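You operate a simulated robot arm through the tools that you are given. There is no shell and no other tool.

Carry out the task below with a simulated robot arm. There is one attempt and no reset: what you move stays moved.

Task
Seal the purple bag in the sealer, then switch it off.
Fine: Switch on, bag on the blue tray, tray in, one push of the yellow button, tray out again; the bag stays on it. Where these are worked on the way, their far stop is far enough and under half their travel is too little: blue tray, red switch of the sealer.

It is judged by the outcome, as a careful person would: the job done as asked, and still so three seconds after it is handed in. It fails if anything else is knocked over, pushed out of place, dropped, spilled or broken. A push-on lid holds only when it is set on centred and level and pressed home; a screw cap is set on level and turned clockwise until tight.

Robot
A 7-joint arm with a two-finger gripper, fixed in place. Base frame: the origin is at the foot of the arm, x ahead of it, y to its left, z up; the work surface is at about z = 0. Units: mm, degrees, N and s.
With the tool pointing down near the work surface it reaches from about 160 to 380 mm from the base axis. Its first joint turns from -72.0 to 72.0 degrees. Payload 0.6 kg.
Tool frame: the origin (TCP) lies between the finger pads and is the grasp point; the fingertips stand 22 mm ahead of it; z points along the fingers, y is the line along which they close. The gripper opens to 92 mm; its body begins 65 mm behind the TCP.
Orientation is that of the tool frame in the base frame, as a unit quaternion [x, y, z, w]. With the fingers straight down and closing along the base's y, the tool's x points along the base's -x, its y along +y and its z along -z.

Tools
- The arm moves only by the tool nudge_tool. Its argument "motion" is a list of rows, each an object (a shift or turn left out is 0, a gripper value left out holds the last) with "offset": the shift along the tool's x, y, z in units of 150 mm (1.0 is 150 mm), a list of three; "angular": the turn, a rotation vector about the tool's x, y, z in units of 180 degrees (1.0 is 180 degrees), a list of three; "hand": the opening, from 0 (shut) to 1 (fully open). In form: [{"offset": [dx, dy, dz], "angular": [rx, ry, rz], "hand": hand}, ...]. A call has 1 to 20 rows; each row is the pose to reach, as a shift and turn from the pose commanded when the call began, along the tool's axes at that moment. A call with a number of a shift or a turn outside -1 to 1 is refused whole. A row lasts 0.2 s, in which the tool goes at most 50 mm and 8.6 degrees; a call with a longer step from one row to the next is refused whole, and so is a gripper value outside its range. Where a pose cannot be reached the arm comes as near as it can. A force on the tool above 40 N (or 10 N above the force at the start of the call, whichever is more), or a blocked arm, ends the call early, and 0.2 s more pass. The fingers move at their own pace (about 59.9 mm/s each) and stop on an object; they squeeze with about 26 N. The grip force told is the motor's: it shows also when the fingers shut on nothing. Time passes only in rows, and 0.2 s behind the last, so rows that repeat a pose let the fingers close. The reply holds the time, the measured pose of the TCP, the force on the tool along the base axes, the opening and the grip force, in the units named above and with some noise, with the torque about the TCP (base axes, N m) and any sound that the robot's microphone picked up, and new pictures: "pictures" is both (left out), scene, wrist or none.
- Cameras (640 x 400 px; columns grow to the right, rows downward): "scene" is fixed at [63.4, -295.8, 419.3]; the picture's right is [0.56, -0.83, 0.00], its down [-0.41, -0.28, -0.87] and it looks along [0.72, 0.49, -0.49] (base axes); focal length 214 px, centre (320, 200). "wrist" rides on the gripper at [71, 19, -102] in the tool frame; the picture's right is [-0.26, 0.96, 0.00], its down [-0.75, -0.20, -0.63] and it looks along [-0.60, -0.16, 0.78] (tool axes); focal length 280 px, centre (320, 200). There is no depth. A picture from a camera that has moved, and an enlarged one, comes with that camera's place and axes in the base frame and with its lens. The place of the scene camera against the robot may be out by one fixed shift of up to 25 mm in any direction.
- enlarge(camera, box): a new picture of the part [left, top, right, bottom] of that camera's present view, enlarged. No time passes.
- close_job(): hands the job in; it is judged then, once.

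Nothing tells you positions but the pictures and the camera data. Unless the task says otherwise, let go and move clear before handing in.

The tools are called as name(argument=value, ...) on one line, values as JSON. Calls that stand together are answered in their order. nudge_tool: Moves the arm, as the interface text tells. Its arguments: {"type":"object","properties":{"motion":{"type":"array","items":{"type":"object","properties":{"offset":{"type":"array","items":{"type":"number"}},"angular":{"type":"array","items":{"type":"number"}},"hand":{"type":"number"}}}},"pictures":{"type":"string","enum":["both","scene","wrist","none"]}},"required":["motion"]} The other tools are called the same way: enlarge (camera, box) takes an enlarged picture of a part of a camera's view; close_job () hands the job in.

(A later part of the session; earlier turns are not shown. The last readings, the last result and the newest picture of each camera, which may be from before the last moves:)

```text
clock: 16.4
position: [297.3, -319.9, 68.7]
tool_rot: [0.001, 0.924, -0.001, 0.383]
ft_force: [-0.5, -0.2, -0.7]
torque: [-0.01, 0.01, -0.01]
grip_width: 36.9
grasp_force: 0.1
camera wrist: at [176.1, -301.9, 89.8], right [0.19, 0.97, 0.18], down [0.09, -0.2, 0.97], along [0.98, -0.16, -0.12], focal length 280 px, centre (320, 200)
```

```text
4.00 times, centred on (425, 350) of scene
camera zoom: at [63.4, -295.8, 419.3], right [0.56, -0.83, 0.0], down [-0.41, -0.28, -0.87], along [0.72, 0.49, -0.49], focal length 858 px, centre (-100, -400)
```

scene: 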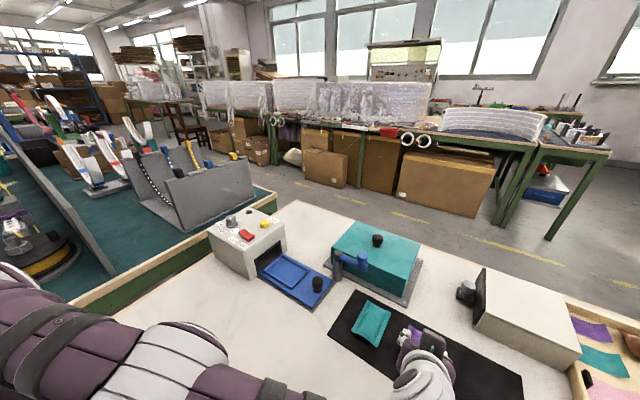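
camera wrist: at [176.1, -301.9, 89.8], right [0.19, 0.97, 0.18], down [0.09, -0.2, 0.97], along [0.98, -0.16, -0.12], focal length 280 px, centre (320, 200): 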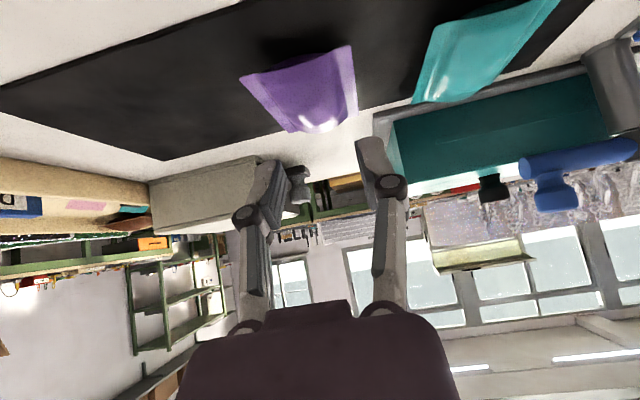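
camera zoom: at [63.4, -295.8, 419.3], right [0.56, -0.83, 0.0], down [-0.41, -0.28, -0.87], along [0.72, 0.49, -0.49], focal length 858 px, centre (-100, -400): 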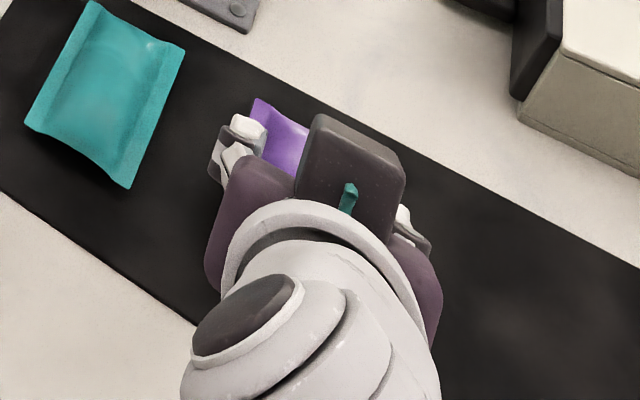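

The bag slipped out. It's still lying where it was, and the flat part of the pads seems to end a few mm short of the fingertips, so I only caught its edge. I'll reopen and go lower and further forward for a deeper grip.

nudge_tool(motion=[{"offset": [0, 0, 0], "hand": 0.72}, {"offset": [0.04, -0.007, 0.055], "hand": 0.72}, {"offset": [0.11, -0.007, 0.14], "hand": 0.72}, {"offset": [0.165, -0.007, 0.212], "hand": 0.72}, {"offset": [0.165, -0.007, 0.212], "hand": 0.72}], pictures="wrist")

enlarge(camera="wrist", box=[200, 90, 460, 260])

```text
clock: 17.6
position: [304.3, -321.0, 26.9]
tool_rot: [0.001, 0.924, -0.001, 0.382]
ft_force: [-0.2, -0.2, 0.6]
torque: [-0.01, -0.01, 0.01]
grip_width: 66.0
grasp_force: 0.1
camera wrist: at [182.1, -302.5, 48.5], right [0.19, 0.97, 0.18], down [0.09, -0.2, 0.97], along [0.98, -0.16, -0.12], focal length 280 px, centre (320, 200)
```

wrist: 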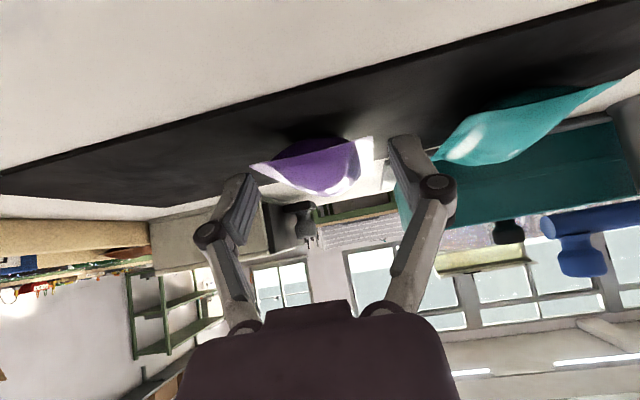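

```text
2.35 times, centred on (330, 175) of wrist
camera zoom: at [182.1, -302.5, 48.5], right [0.19, 0.97, 0.18], down [0.09, -0.2, 0.97], along [0.98, -0.16, -0.12], focal length 660 px, centre (296, 259)
```

zoom: 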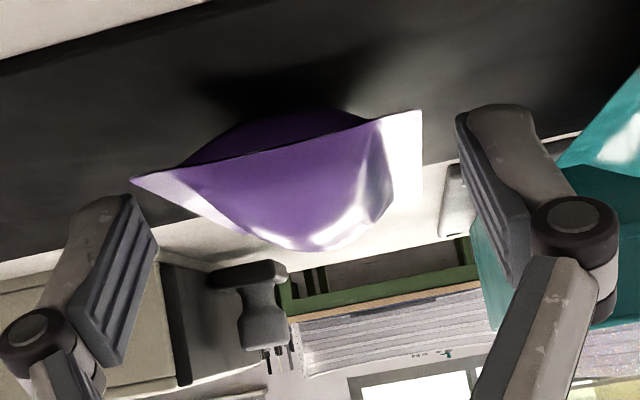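

nudge_tool(motion=[{"offset": [0.01, -0.005, 0.02], "hand": 0.72}, {"offset": [0.02, -0.007, 0.04], "hand": 0.72}, {"offset": [0.0285, -0.007, 0.0567], "hand": 0.72}, {"offset": [0.0285, -0.007, 0.0567], "hand": 0.72}], pictures="wrist")

enlarge(camera="wrist", box=[200, 90, 460, 260])

enlarge(camera="scene", box=[350, 300, 500, 400])

```text
clock: 18.6
position: [307.5, -323.1, 19.7]
tool_rot: [-0.001, 0.924, -0.001, 0.383]
ft_force: [2.0, -0.5, 3.3]
torque: [0.1, -0.04, -0.05]
grip_width: 66.6
grasp_force: 0.1
camera wrist: at [184.5, -304.2, 40.5], right [0.19, 0.97, 0.18], down [0.09, -0.2, 0.98], along [0.98, -0.16, -0.12], focal length 280 px, centre (320, 200)
```

wrist: 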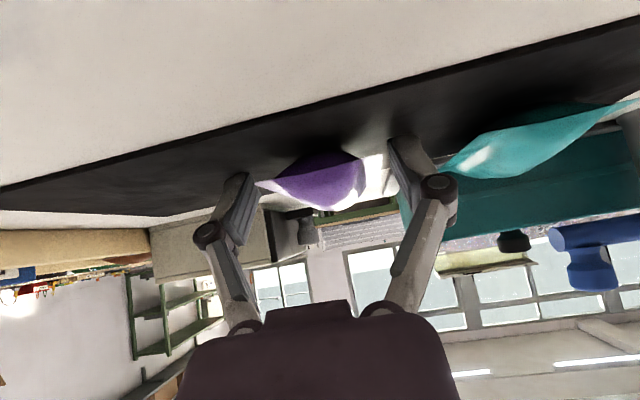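

```text
2.35 times, centred on (330, 175) of wrist
camera zoom: at [184.5, -304.2, 40.5], right [0.19, 0.97, 0.18], down [0.09, -0.2, 0.98], along [0.98, -0.16, -0.12], focal length 660 px, centre (296, 259)
```

zoom: 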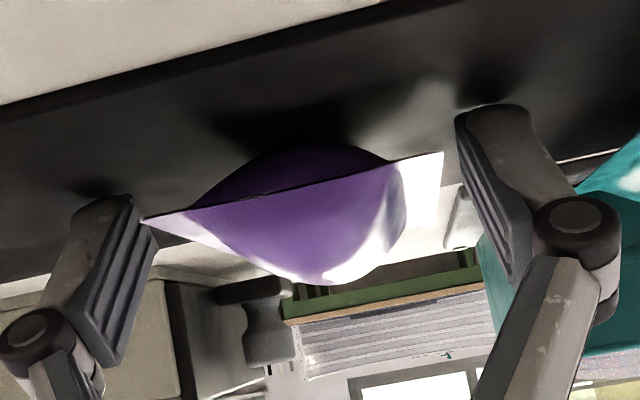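

```text
4.00 times, centred on (425, 350) of scene
camera zoom: at [63.4, -295.8, 419.4], right [0.56, -0.83, 0.0], down [-0.41, -0.28, -0.87], along [0.72, 0.49, -0.49], focal length 858 px, centre (-100, -400)
```

zoom: 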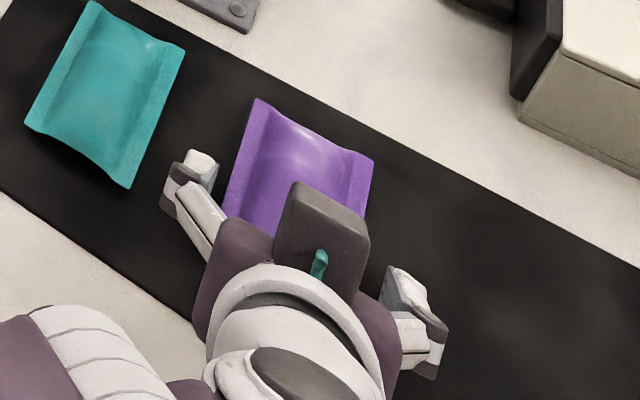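

The pads now straddle the crimped edges properly, and the tips are just touching the mat. I'll raise 1 mm and close fully.

nudge_tool(motion=[{"offset": [-0.005, 0, -0.005], "hand": 0.72}, {"offset": [-0.005, 0, -0.005], "hand": 0.6}, {"offset": [-0.005, 0, -0.005], "hand": 0.5}, {"offset": [-0.005, 0, -0.005], "hand": 0.2}, {"offset": [-0.005, 0, -0.005], "hand": 0.0}, {"offset": [-0.005, 0, -0.005], "hand": 0.0}, {"offset": [-0.005, 0, -0.005], "hand": 0.0}], pictures="wrist")

enlarge(camera="wrist", box=[200, 90, 460, 260])

enlarge(camera="scene", box=[350, 300, 500, 400])

```text
clock: 19.6
position: [307.2, -323.4, 22.4]
tool_rot: [-0.002, 0.923, 0.001, 0.385]
ft_force: [-2.4, 2.2, 8.7]
torque: [0.17, 0.04, 0.02]
grip_width: 49.2
grasp_force: 27.9
stopped in row 4: the force on the tool passed its limit at 49 N (the readings are from after the stop); the commanded pose is now the measured one
camera wrist: at [184.8, -304.7, 42.8], right [0.18, 0.97, 0.18], down [0.09, -0.2, 0.98], along [0.98, -0.16, -0.12], focal length 280 px, centre (320, 200)
```

wrist: 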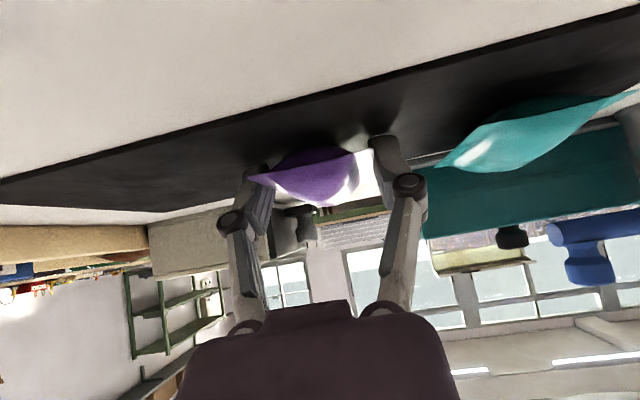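

```text
2.35 times, centred on (330, 175) of wrist
camera zoom: at [184.8, -304.7, 42.8], right [0.18, 0.97, 0.18], down [0.09, -0.2, 0.98], along [0.98, -0.16, -0.12], focal length 660 px, centre (296, 259)
```

zoom: 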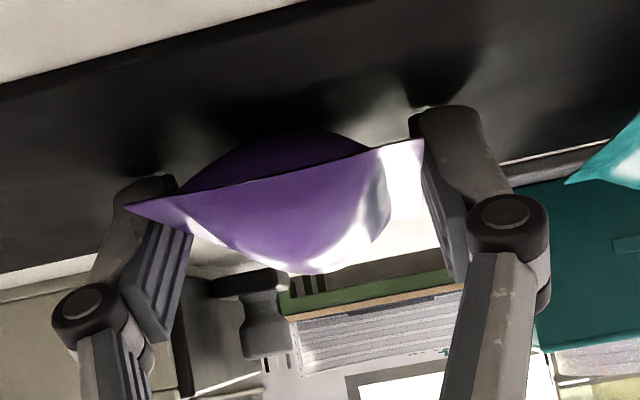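

```text
4.00 times, centred on (425, 350) of scene
camera zoom: at [63.4, -295.8, 419.4], right [0.56, -0.83, 0.0], down [-0.41, -0.28, -0.87], along [0.72, 0.49, -0.49], focal length 858 px, centre (-100, -400)
```

zoom: 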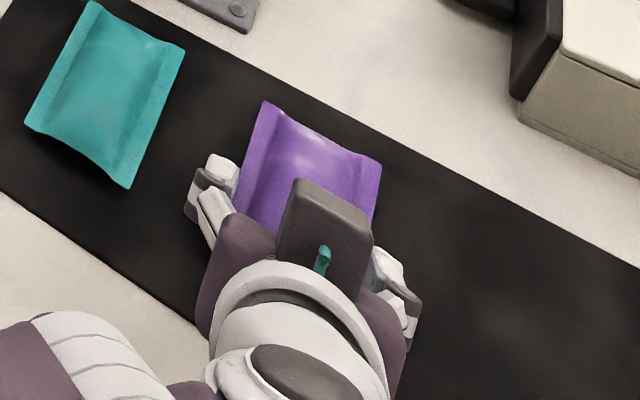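

The grip is on at 49 mm, this time deeper on the pads; the stop came from the tips pressing the mat as the fingers closed. I'll keep squeezing and lift very slowly.

nudge_tool(motion=[{"offset": [-0.005, 0, -0.005], "hand": 0.0}, {"offset": [-0.01, 0, -0.01], "hand": 0.0}, {"offset": [-0.015, 0, -0.015], "hand": 0.0}, {"offset": [-0.025, 0, -0.025], "hand": 0.0}, {"offset": [-0.035, 0, -0.035], "hand": 0.0}, {"offset": [-0.05, 0, -0.05], "hand": 0.0}, {"offset": [-0.065, 0, -0.065], "hand": 0.0}, {"offset": [-0.065, 0, -0.065], "hand": 0.0}], pictures="wrist")

enlarge(camera="wrist", box=[200, 90, 460, 260])

enlarge(camera="scene", box=[350, 300, 500, 400])

```text
clock: 21.4
position: [306.1, -322.7, 34.4]
tool_rot: [-0.001, 0.923, 0.001, 0.384]
ft_force: [-1.2, 0.3, 0.0]
torque: [-0.01, 0.03, -0.02]
grip_width: 48.8
grasp_force: 26.0
camera wrist: at [184.3, -304.8, 55.9], right [0.18, 0.97, 0.19], down [0.09, -0.2, 0.98], along [0.98, -0.16, -0.12], focal length 280 px, centre (320, 200)
```

wrist: 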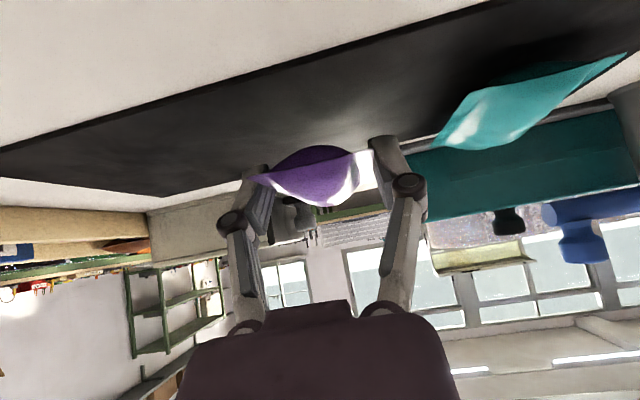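

```text
2.35 times, centred on (330, 175) of wrist
camera zoom: at [184.3, -304.8, 55.9], right [0.18, 0.97, 0.19], down [0.09, -0.2, 0.98], along [0.98, -0.16, -0.12], focal length 660 px, centre (296, 259)
```

zoom: 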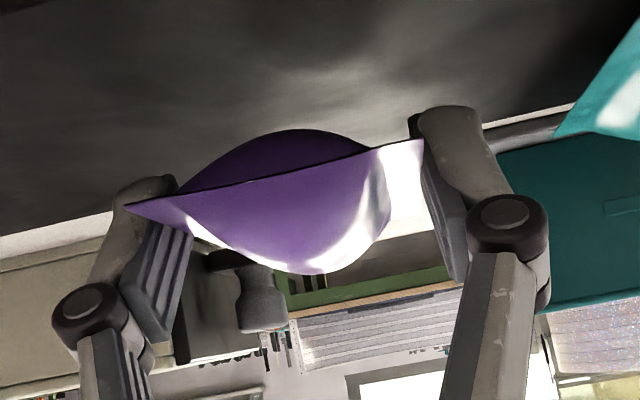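

```text
4.00 times, centred on (425, 350) of scene
camera zoom: at [63.4, -295.8, 419.3], right [0.56, -0.83, 0.0], down [-0.41, -0.28, -0.87], along [0.72, 0.49, -0.49], focal length 858 px, centre (-100, -400)
```

zoom: 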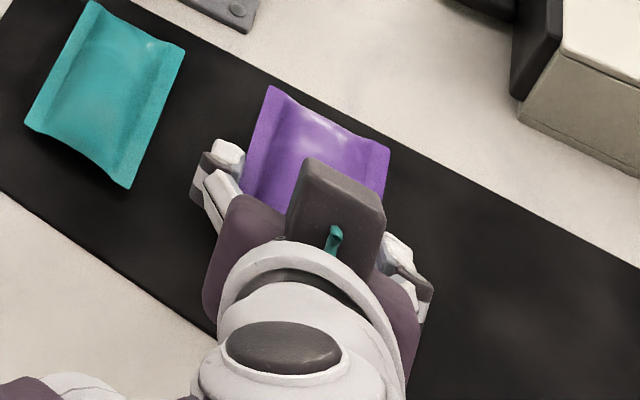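

The bag is held firmly at 48.8 mm with full grip force. I'll raise it well above everything and pull in from the reach limit before turning it.

nudge_tool(motion=[{"offset": [-0.04, 0.03, -0.09], "hand": 0.0}, {"offset": [-0.09, 0.08, -0.19], "hand": 0.0}, {"offset": [-0.14, 0.13, -0.3], "hand": 0.0}, {"offset": [-0.19, 0.18, -0.41], "hand": 0.0}, {"offset": [-0.24, 0.23, -0.52], "hand": 0.0}, {"offset": [-0.283, 0.267, -0.613], "hand": 0.0}, {"offset": [-0.283, 0.267, -0.613], "hand": 0.0}], pictures="both")

```text
clock: 23.0
position: [271.9, -282.7, 131.9]
tool_rot: [-0.001, 0.923, 0.0, 0.385]
ft_force: [0.3, -0.6, -1.1]
torque: [-0.01, 0.06, -0.01]
grip_width: 49.3
grasp_force: 26.6
camera wrist: at [149.6, -264.9, 152.5], right [0.18, 0.97, 0.19], down [0.09, -0.2, 0.98], along [0.98, -0.16, -0.12], focal length 280 px, centre (320, 200)
```

scene: 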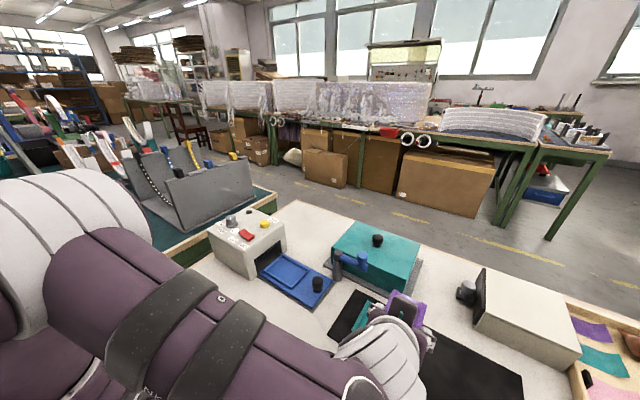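
wrist: 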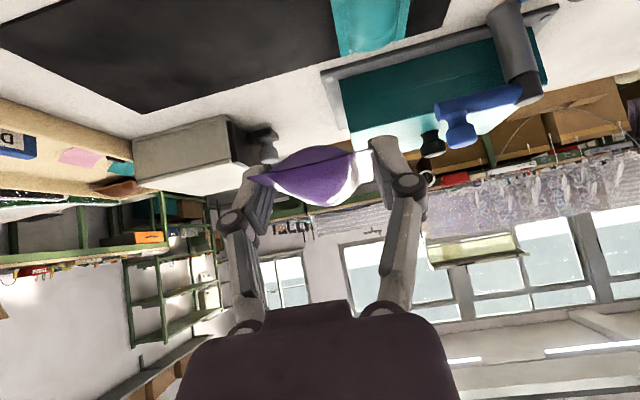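

nudge_tool(motion=[{"offset": [0.004, 0.066, -0.004], "angular": [-0.02525, 0, -0.02525], "hand": 0.0}, {"offset": [0.009, 0.131, -0.009], "angular": [-0.0505, 0, -0.0505], "hand": 0.0}, {"offset": [0.013, 0.197, -0.013], "angular": [-0.07575, 0, -0.07575], "hand": 0.0}, {"offset": [0.017, 0.263, -0.017], "angular": [-0.101, 0, -0.101], "hand": 0.0}, {"offset": [0.022, 0.329, -0.022], "angular": [-0.12625, 0, -0.12625], "hand": 0.0}, {"offset": [0.026, 0.394, -0.026], "angular": [-0.1515, 0, -0.1515], "hand": 0.0}, {"offset": [0.03, 0.46, -0.03], "angular": [-0.17675, 0, -0.17675], "hand": 0.0}, {"offset": [0.035, 0.526, -0.035], "angular": [-0.202, 0, -0.202], "hand": 0.0}, {"offset": [0.039, 0.591, -0.039], "angular": [-0.22725, 0, -0.22725], "hand": 0.0}, {"offset": [0.043, 0.657, -0.043], "angular": [-0.2525, 0, -0.2525], "hand": 0.0}, {"offset": [0.048, 0.723, -0.048], "angular": [-0.27775, 0, -0.27775], "hand": 0.0}, {"offset": [0.052, 0.789, -0.052], "angular": [-0.303, 0, -0.303], "hand": 0.0}, {"offset": [0.056, 0.854, -0.056], "angular": [-0.32825, 0, -0.32825], "hand": 0.0}, {"offset": [0.061, 0.92, -0.061], "angular": [-0.3535, 0, -0.3535], "hand": 0.0}, {"offset": [0.061, 0.92, -0.061], "angular": [-0.3535, 0, -0.3535], "hand": 0.0}], pictures="both")

```text
clock: 26.2
position: [256.0, -144.8, 128.5]
tool_rot: [0.655, -0.652, -0.269, -0.271]
ft_force: [0.1, -0.1, 0.5]
torque: [0.01, -0.01, -0.02]
grip_width: 49.4
grasp_force: 26.5
out of reach, approached as far as the arm can: row 5, 6, 7, 8
camera wrist: at [238.0, -267.3, 151.4], right [-0.97, 0.18, 0.18], down [0.2, 0.09, 0.98], along [0.16, 0.98, -0.13], focal length 280 px, centre (320, 200)
```

scene: 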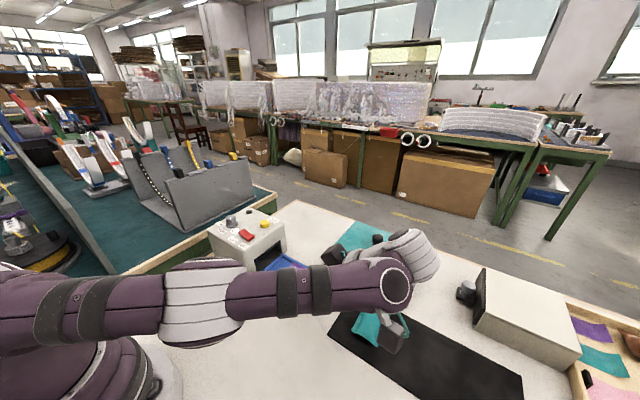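
wrist: 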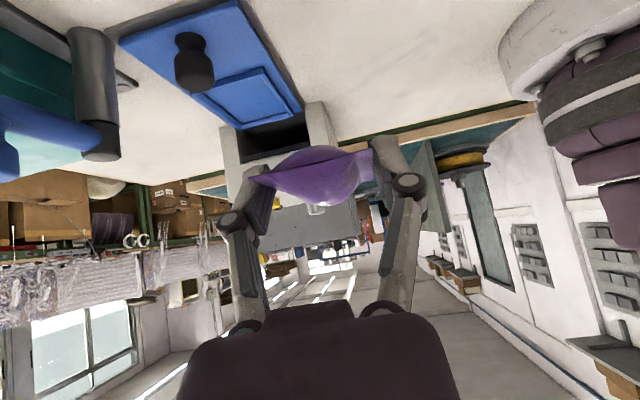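

The bag is turned 90° and still held. I'll enlarge the wrist view to measure the tray recess from here.

enlarge(camera="wrist", box=[110, 0, 350, 170])

enlarge(camera="wrist", box=[220, 110, 430, 250])

```text
2.35 times, centred on (230, 85) of wrist
camera zoom: at [238.0, -267.3, 151.4], right [-0.97, 0.18, 0.18], down [0.2, 0.09, 0.98], along [0.16, 0.98, -0.13], focal length 660 px, centre (532, 471)
```

zoom: 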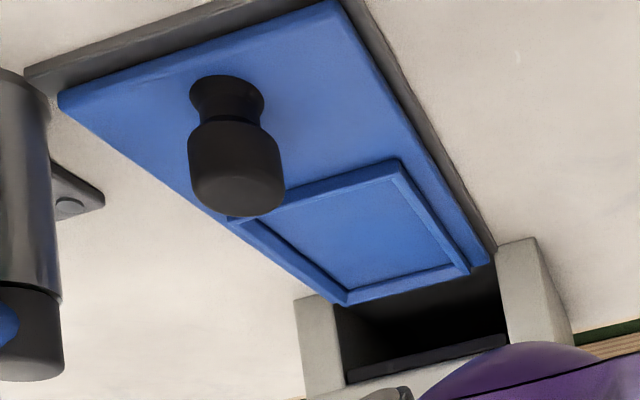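

```text
2.86 times, centred on (325, 180) of wrist
camera zoom: at [238.0, -267.3, 151.4], right [-0.97, 0.18, 0.18], down [0.2, 0.09, 0.98], along [0.16, 0.98, -0.13], focal length 801 px, centre (306, 257)
```

zoom: 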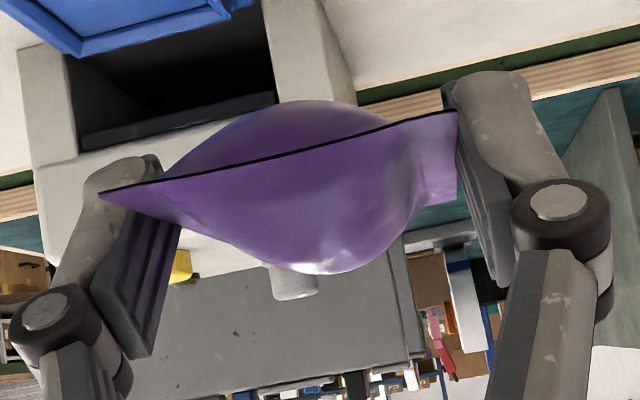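

From this view the recess frame is centred at about (329, -22) and spans 65 x 91 mm. The bag's centre is about 18 mm ahead of the TCP and its underside about 20 mm below it. I'll move above the recess and check the alignment.

nudge_tool(motion=[{"offset": [-0.045, -0.061, 0.078], "hand": 0.0}, {"offset": [-0.091, -0.122, 0.157], "hand": 0.0}, {"offset": [-0.136, -0.183, 0.235], "hand": 0.0}, {"offset": [-0.181, -0.243, 0.313], "hand": 0.0}, {"offset": [-0.227, -0.304, 0.392], "hand": 0.0}, {"offset": [-0.272, -0.365, 0.47], "hand": 0.0}, {"offset": [-0.318, -0.426, 0.549], "hand": 0.0}, {"offset": [-0.363, -0.487, 0.627], "hand": 0.0}, {"offset": [-0.363, -0.487, 0.627], "hand": 0.0}], pictures="both")

enlarge(camera="scene", box=[200, 180, 420, 320])

enlarge(camera="wrist", box=[150, 0, 450, 220])

```text
clock: 28.2
position: [331.2, -37.1, 101.1]
tool_rot: [0.654, -0.653, -0.269, -0.271]
ft_force: [-0.5, -0.4, 0.2]
torque: [-0.02, 0.0, 0.01]
grip_width: 48.9
grasp_force: 26.0
camera wrist: at [312.1, -160.2, 123.9], right [-0.97, 0.18, 0.18], down [0.2, 0.09, 0.98], along [0.16, 0.98, -0.13], focal length 280 px, centre (320, 200)
```

scene: 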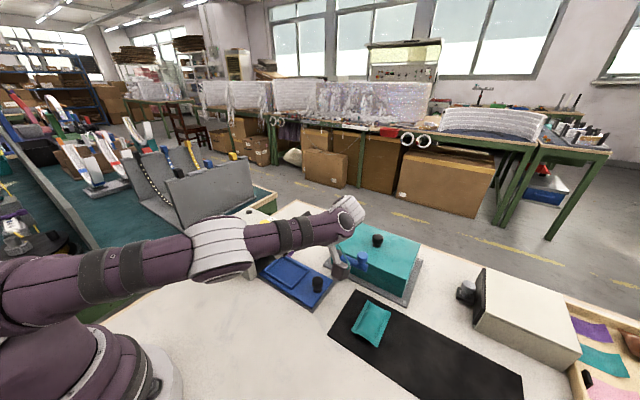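
wrist: 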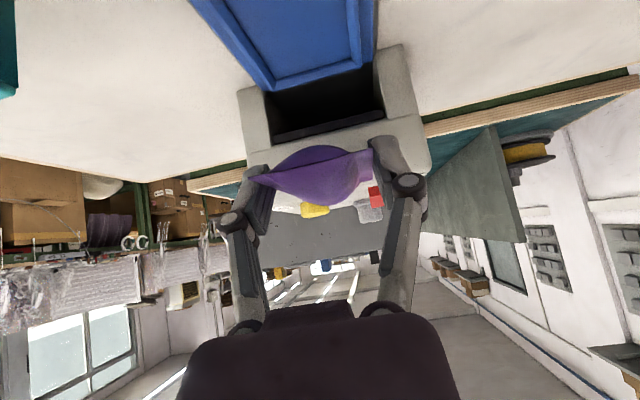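

```text
2.86 times, centred on (310, 250) of scene
camera zoom: at [63.4, -295.8, 419.3], right [0.56, -0.83, 0.0], down [-0.41, -0.28, -0.87], along [0.72, 0.49, -0.49], focal length 613 px, centre (349, 57)
```

zoom: 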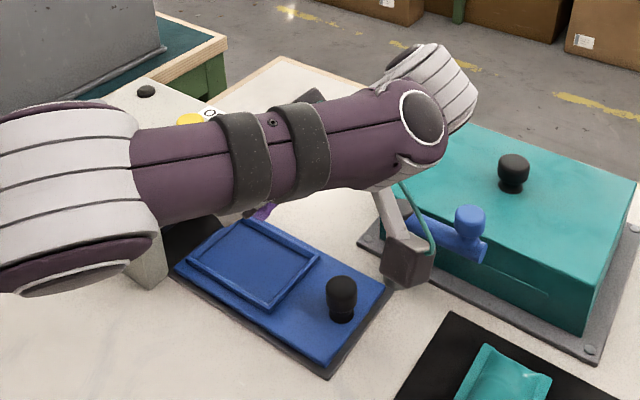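

```text
1.82 times, centred on (300, 110) of wrist
camera zoom: at [312.1, -160.2, 123.9], right [-0.97, 0.18, 0.18], down [0.2, 0.09, 0.98], along [0.16, 0.98, -0.13], focal length 510 px, centre (356, 364)
```

zoom: 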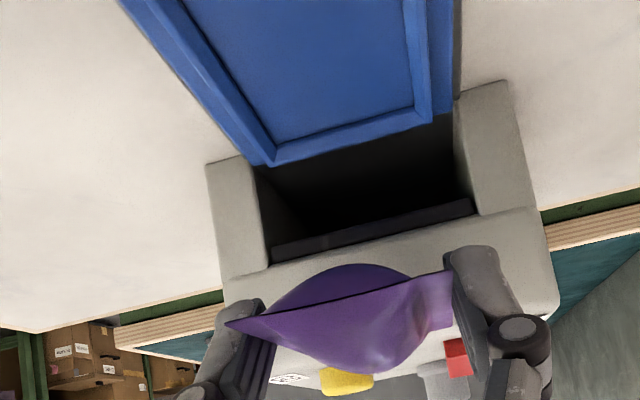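

nudge_tool(motion=[{"offset": [0.05, 0.003, 0.0443], "hand": 0.0}, {"offset": [0.1, 0.006, 0.0886], "hand": 0.0}, {"offset": [0.15, 0.009, 0.1329], "hand": 0.0}, {"offset": [0.2, 0.012, 0.1772], "hand": 0.0}, {"offset": [0.25, 0.0133, 0.2215], "hand": 0.0}, {"offset": [0.25, 0.0133, 0.2215], "hand": 0.0}], pictures="both")

enlarge(camera="scene", box=[200, 180, 420, 320])

enlarge(camera="wrist", box=[180, 0, 460, 240])

```text
clock: 29.6
position: [330.2, -40.7, 52.7]
tool_rot: [0.655, -0.651, -0.27, -0.272]
ft_force: [-0.1, 0.7, -1.0]
torque: [0.0, 0.01, -0.01]
grip_width: 49.2
grasp_force: 26.3
camera wrist: at [310.4, -163.8, 74.2], right [-0.97, 0.18, 0.18], down [0.2, 0.09, 0.98], along [0.16, 0.98, -0.13], focal length 280 px, centre (320, 200)
```

scene: 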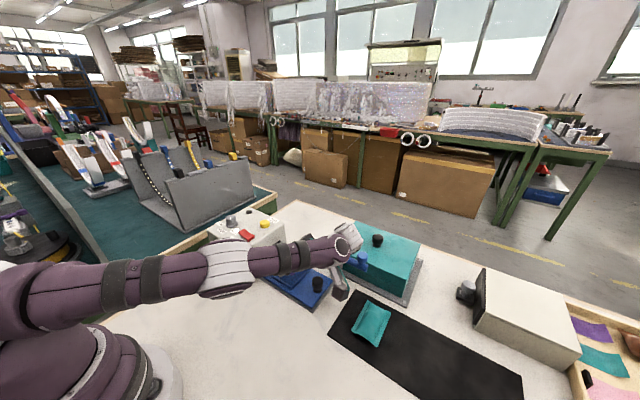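
wrist: 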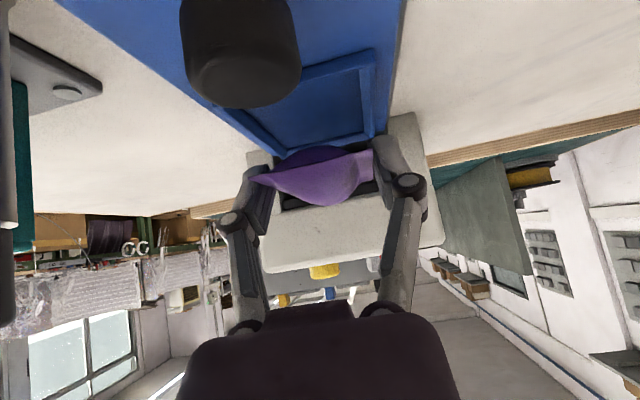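

```text
2.86 times, centred on (310, 250) of scene
camera zoom: at [63.4, -295.8, 419.3], right [0.56, -0.83, 0.0], down [-0.41, -0.28, -0.87], along [0.72, 0.49, -0.49], focal length 613 px, centre (349, 57)
```

zoom: 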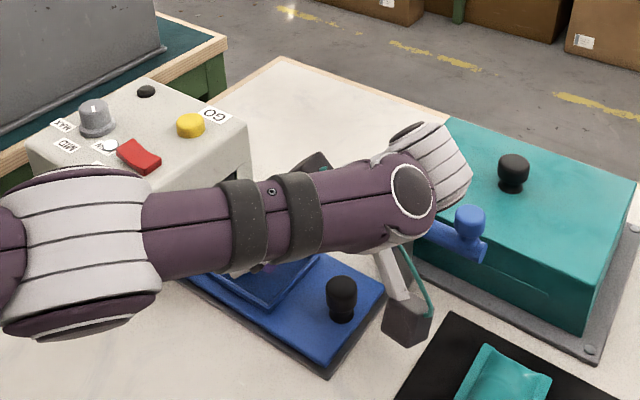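

```text
1.67 times, centred on (320, 120) of wrist
camera zoom: at [310.4, -163.8, 74.2], right [-0.97, 0.18, 0.18], down [0.2, 0.09, 0.98], along [0.16, 0.98, -0.13], focal length 467 px, centre (320, 333)
```

zoom: 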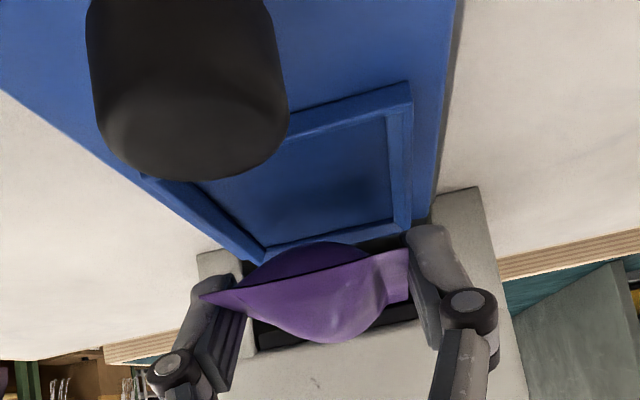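

The bag is over the recess to within 2–3 mm. I'll correct slightly (-1.5 in x, +2.5 in y) and lower toward the rim.

nudge_tool(motion=[{"offset": [0.01, 0.005, 0.025], "hand": 0.0}, {"offset": [0.028, 0.01, 0.05], "hand": 0.0}, {"offset": [0.0448, 0.01, 0.0683], "hand": 0.0}, {"offset": [0.0448, 0.01, 0.0683], "hand": 0.0}], pictures="wrist")

enlarge(camera="wrist", box=[180, 0, 460, 240])

```text
clock: 30.6
position: [327.9, -40.4, 41.0]
tool_rot: [0.655, -0.653, -0.269, -0.27]
ft_force: [-0.1, 0.1, -0.3]
torque: [-0.01, -0.02, 0.02]
grip_width: 49.1
grasp_force: 26.0
camera wrist: at [308.4, -162.5, 61.2], right [-0.97, 0.18, 0.18], down [0.2, 0.09, 0.98], along [0.16, 0.98, -0.13], focal length 280 px, centre (320, 200)
```

wrist: 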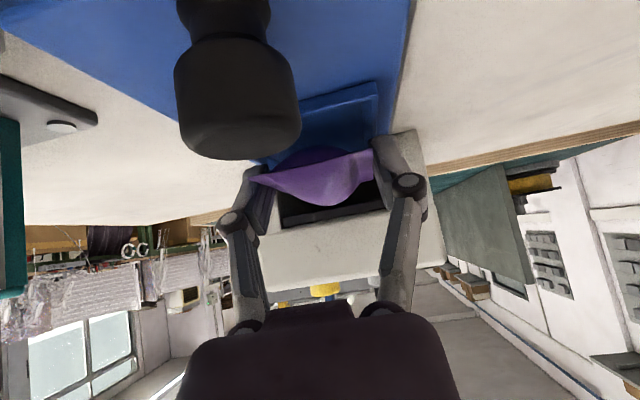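

```text
1.67 times, centred on (320, 120) of wrist
camera zoom: at [308.4, -162.5, 61.2], right [-0.97, 0.18, 0.18], down [0.2, 0.09, 0.98], along [0.16, 0.98, -0.13], focal length 467 px, centre (320, 333)
```

zoom: 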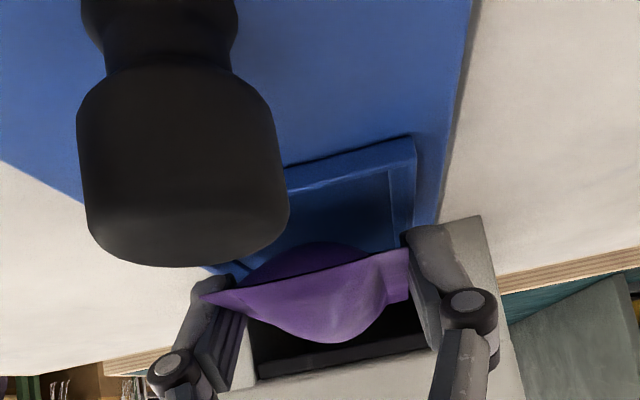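

nudge_tool(motion=[{"offset": [0.0, 0, 0.02], "hand": 0.0}, {"offset": [0.0118, 0, 0.0354], "hand": 0.0}, {"offset": [0.0165, 0, 0.0401], "hand": 0.0}, {"offset": [0.0212, 0, 0.0448], "hand": 0.0}, {"offset": [0.0212, 0, 0.0448], "hand": 0.0}], pictures="wrist")

enlarge(camera="wrist", box=[180, 0, 460, 240])

```text
clock: 31.6
position: [328.6, -38.2, 34.7]
tool_rot: [0.655, -0.651, -0.268, -0.272]
ft_force: [-6.3, 0.5, 11.6]
torque: [0.09, -0.19, 0.09]
grip_width: 49.0
grasp_force: 26.1
stopped in row 4: the force on the tool passed its limit at 46 N (the readings are from after the stop); the commanded pose is now the measured one
camera wrist: at [309.1, -160.2, 56.1], right [-0.97, 0.18, 0.18], down [0.2, 0.09, 0.98], along [0.16, 0.98, -0.12], focal length 280 px, centre (320, 200)
```

wrist: 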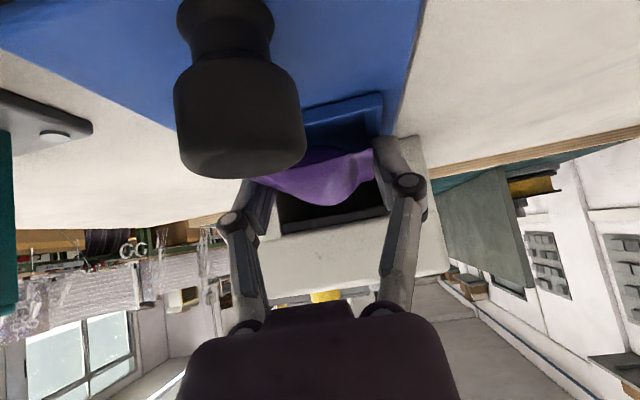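

```text
1.67 times, centred on (320, 120) of wrist
camera zoom: at [309.1, -160.2, 56.1], right [-0.97, 0.18, 0.18], down [0.2, 0.09, 0.98], along [0.16, 0.98, -0.12], focal length 467 px, centre (320, 333)
```

zoom: 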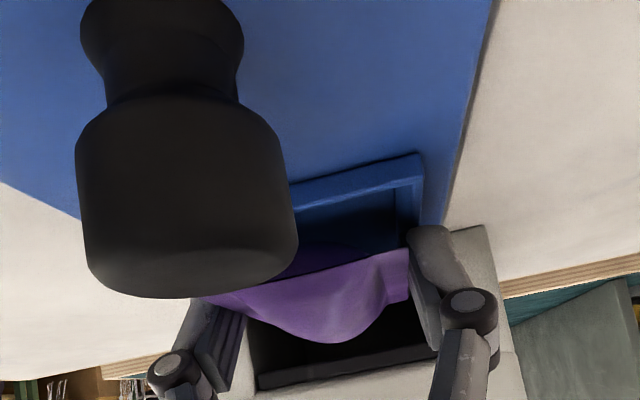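

The finger has touched the recess rim, so the bag's belly is just inside the recess. I'll raise about 1 mm and open gently to let the bag settle.

nudge_tool(motion=[{"offset": [-0.005, 0, -0.005], "hand": 0.0}, {"offset": [-0.005, 0, -0.005], "hand": 0.0}, {"offset": [-0.005, 0, -0.005], "hand": 0.56}, {"offset": [-0.005, 0, -0.005], "hand": 0.6}, {"offset": [-0.005, 0, -0.005], "hand": 0.68}, {"offset": [-0.005, 0, -0.005], "hand": 0.72}, {"offset": [-0.005, 0, -0.005], "hand": 0.72}], pictures="wrist")

enlarge(camera="wrist", box=[180, 0, 460, 240])

```text
clock: 33.2
position: [327.9, -38.8, 34.5]
tool_rot: [0.656, -0.651, -0.27, -0.271]
ft_force: [0.7, 0.3, -0.7]
torque: [0.0, -0.01, 0.0]
grip_width: 66.3
grasp_force: 0.1
camera wrist: at [308.6, -160.6, 56.7], right [-0.97, 0.18, 0.18], down [0.2, 0.09, 0.98], along [0.16, 0.98, -0.12], focal length 280 px, centre (320, 200)
```

wrist: 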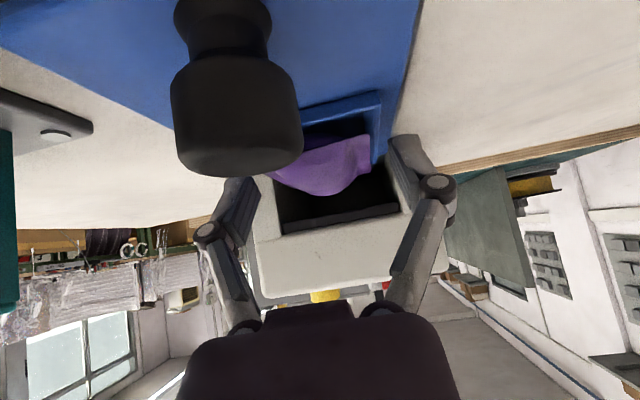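

```text
1.67 times, centred on (320, 120) of wrist
camera zoom: at [308.6, -160.6, 56.7], right [-0.97, 0.18, 0.18], down [0.2, 0.09, 0.98], along [0.16, 0.98, -0.12], focal length 467 px, centre (320, 333)
```

zoom: 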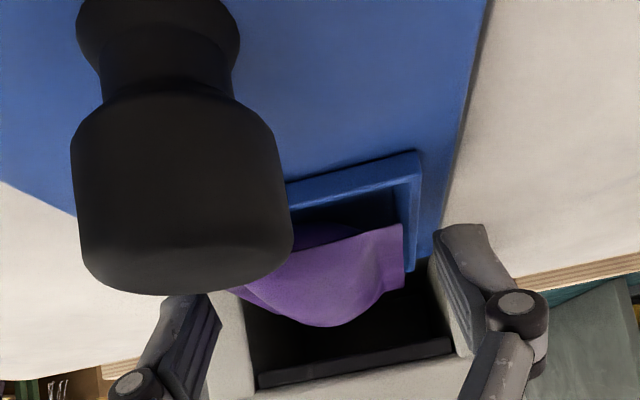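

The bag is released and sits inside the recess. I'll lift straight up to clear it and inspect.

nudge_tool(motion=[{"offset": [-0.03, 0, -0.03], "hand": 0.72}, {"offset": [-0.09, 0, -0.09], "hand": 0.72}, {"offset": [-0.17, 0, -0.17], "hand": 0.72}, {"offset": [-0.26, 0, -0.26], "hand": 0.72}, {"offset": [-0.36, 0, -0.36], "hand": 0.72}, {"offset": [-0.45, 0, -0.45], "hand": 0.72}, {"offset": [-0.45, 0, -0.45], "hand": 0.72}], pictures="both")

enlarge(camera="scene", box=[200, 180, 420, 320])

enlarge(camera="wrist", box=[150, 0, 450, 220])

```text
clock: 34.8
position: [329.4, -36.9, 130.6]
tool_rot: [0.656, -0.651, -0.269, -0.271]
ft_force: [0.3, -0.1, -0.5]
torque: [0.0, 0.02, 0.0]
grip_width: 66.4
grasp_force: 0.0
camera wrist: at [309.8, -158.5, 152.5], right [-0.97, 0.18, 0.18], down [0.2, 0.09, 0.98], along [0.16, 0.98, -0.12], focal length 280 px, centre (320, 200)
```

scene: 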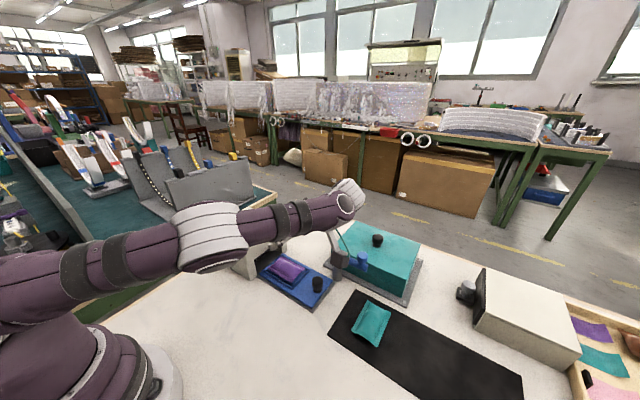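
wrist: 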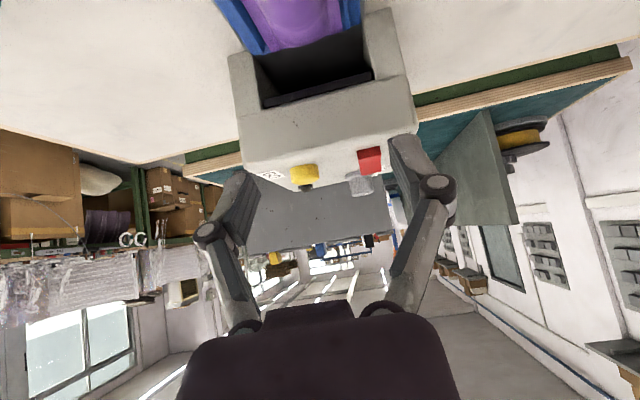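

```text
2.86 times, centred on (310, 250) of scene
camera zoom: at [63.4, -295.8, 419.3], right [0.56, -0.83, 0.0], down [-0.41, -0.28, -0.87], along [0.72, 0.49, -0.49], focal length 613 px, centre (349, 57)
```

zoom: 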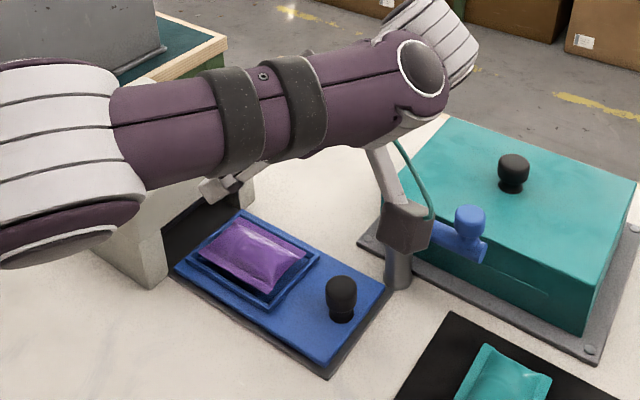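

```text
1.82 times, centred on (300, 110) of wrist
camera zoom: at [309.8, -158.5, 152.5], right [-0.97, 0.18, 0.18], down [0.2, 0.09, 0.98], along [0.16, 0.98, -0.12], focal length 510 px, centre (356, 364)
```

zoom: 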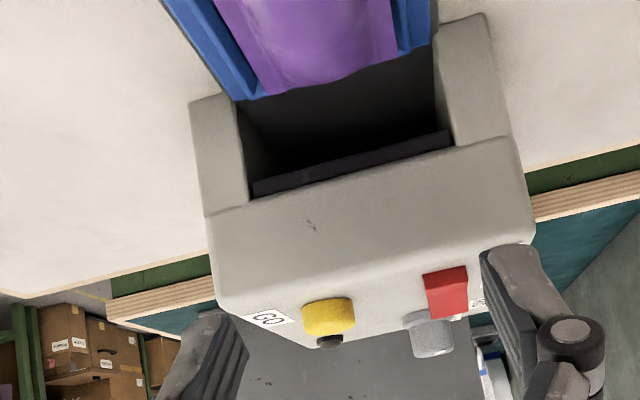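

enlarge(camera="scene", box=[255, 245, 340, 315])

enlarge(camera="wrist", box=[210, 0, 370, 110])

```text
5.71 times, centred on (298, 280) of scene
camera zoom: at [63.4, -295.8, 419.3], right [0.56, -0.83, 0.0], down [-0.41, -0.28, -0.87], along [0.72, 0.49, -0.49], focal length 1226 px, centre (449, -257)
```

zoom: 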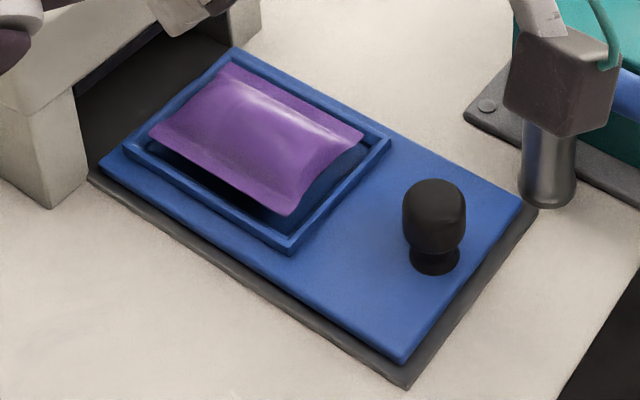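

```text
3.64 times, centred on (290, 55) of wrist
camera zoom: at [309.8, -158.5, 152.5], right [-0.97, 0.18, 0.18], down [0.2, 0.09, 0.98], along [0.16, 0.98, -0.12], focal length 1020 px, centre (429, 727)
```

zoom: 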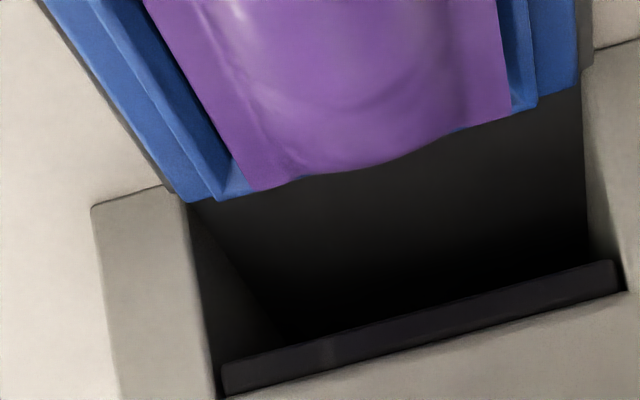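

The bag lies neatly in the tray recess. Next I'll bring the tool upright over the tray knob (about (330, -108), head between z 18 and 38), with the fingers set to close along x.

nudge_tool(motion=[{"offset": [0.056, -0.001, -0.056], "angular": [0, 0.0417, 0], "hand": 0.5}, {"offset": [0.112, -0.002, -0.112], "angular": [0, 0.0833, 0], "hand": 0.5}, {"offset": [0.168, -0.003, -0.168], "angular": [0, 0.125, 0], "hand": 0.5}, {"offset": [0.223, -0.005, -0.223], "angular": [0, 0.1667, 0], "hand": 0.5}, {"offset": [0.279, -0.006, -0.279], "angular": [0, 0.2083, 0], "hand": 0.5}, {"offset": [0.335, -0.007, -0.335], "angular": [0, 0.25, 0], "hand": 0.5}, {"offset": [0.335, -0.007, -0.335], "angular": [0, 0.25, 0], "hand": 0.5}], pictures="both")

enlarge(camera="wrist", box=[180, 40, 460, 260])

```text
clock: 36.4
position: [330.7, -110.4, 132.3]
tool_rot: [0.709, -0.705, 0.002, -0.001]
ft_force: [-0.2, -0.8, 0.1]
torque: [0.02, -0.03, 0.0]
grip_width: 45.7
grasp_force: 0.1
camera wrist: at [310.2, -180.8, 233.1], right [-0.97, 0.26, -0.01], down [0.2, 0.76, 0.63], along [0.17, 0.6, -0.78], focal length 280 px, centre (320, 200)
```

scene: 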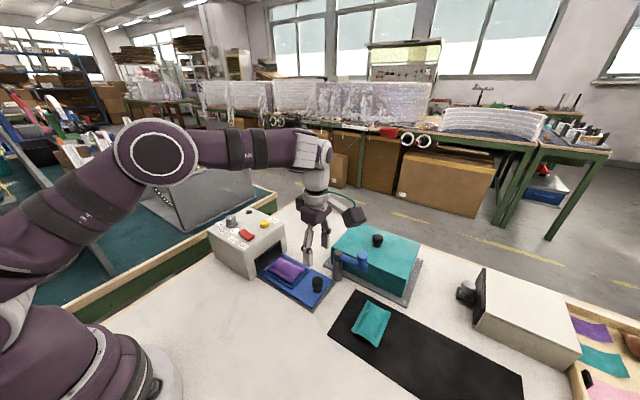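
wrist: 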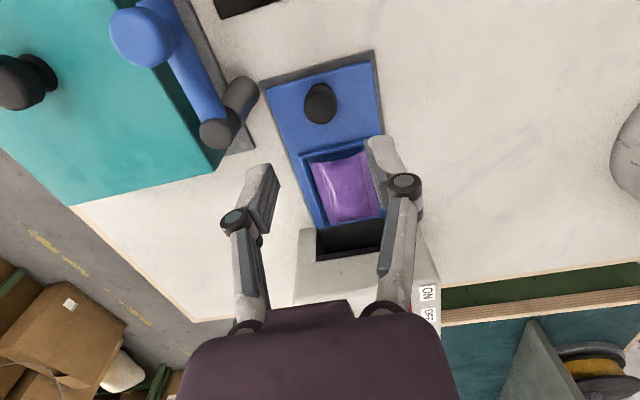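

```text
1.82 times, centred on (320, 150) of wrist
camera zoom: at [310.2, -180.8, 233.1], right [-0.97, 0.26, -0.01], down [0.2, 0.76, 0.63], along [0.17, 0.6, -0.78], focal length 510 px, centre (320, 291)
```

zoom: 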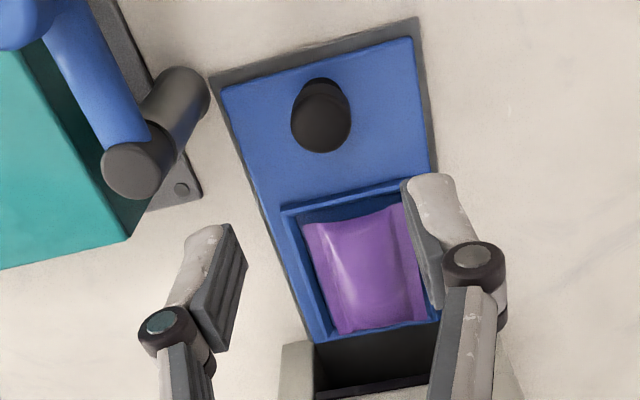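

nudge_tool(motion=[{"offset": [0.005, 0.004, 0.12], "hand": 0.42}, {"offset": [0.01, 0.007, 0.25], "hand": 0.42}, {"offset": [0.01, 0.007, 0.37], "hand": 0.42}, {"offset": [0.01, 0.007, 0.46], "hand": 0.42}, {"offset": [0.01, 0.007, 0.46], "hand": 0.42}], pictures="both")

enlarge(camera="wrist", box=[180, 40, 460, 260])

enlarge(camera="scene", box=[240, 190, 400, 320])

```text
clock: 37.6
position: [326.7, -110.1, 62.7]
tool_rot: [0.709, -0.705, 0.002, -0.002]
ft_force: [0.1, -0.4, 0.0]
torque: [0.0, 0.0, -0.03]
grip_width: 38.6
grasp_force: 0.1
camera wrist: at [307.8, -180.7, 164.1], right [-0.97, 0.26, -0.01], down [0.2, 0.75, 0.63], along [0.16, 0.6, -0.78], focal length 280 px, centre (320, 200)
```

scene: 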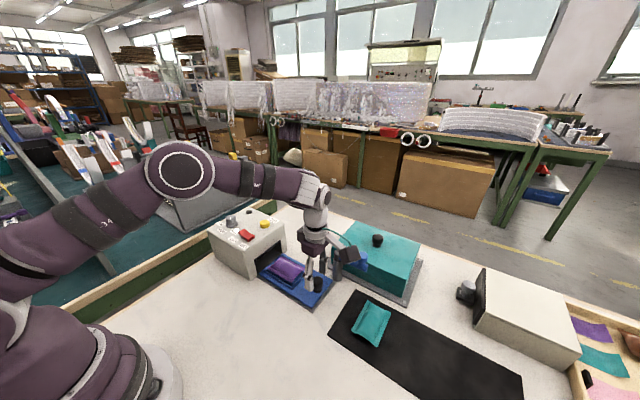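
wrist: 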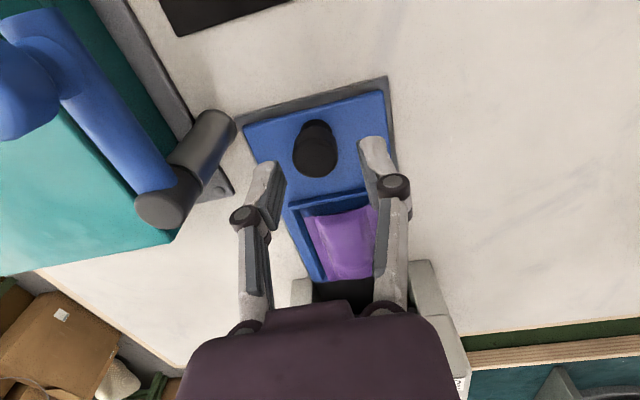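

```text
1.82 times, centred on (320, 150) of wrist
camera zoom: at [307.8, -180.7, 164.1], right [-0.97, 0.26, -0.01], down [0.2, 0.75, 0.63], along [0.16, 0.6, -0.78], focal length 510 px, centre (320, 291)
```

zoom: 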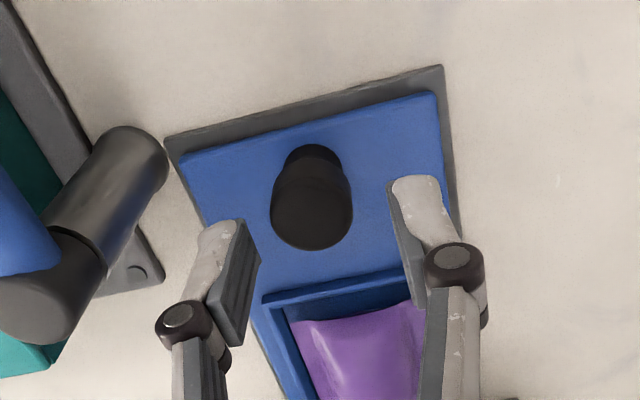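

```text
3.08 times, centred on (320, 255) of scene
camera zoom: at [63.4, -295.8, 419.3], right [0.56, -0.83, 0.0], down [-0.41, -0.28, -0.87], along [0.72, 0.49, -0.49], focal length 660 px, centre (320, 31)
```

zoom: 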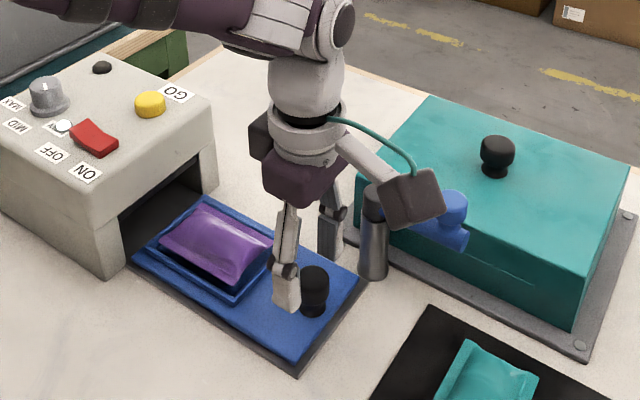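

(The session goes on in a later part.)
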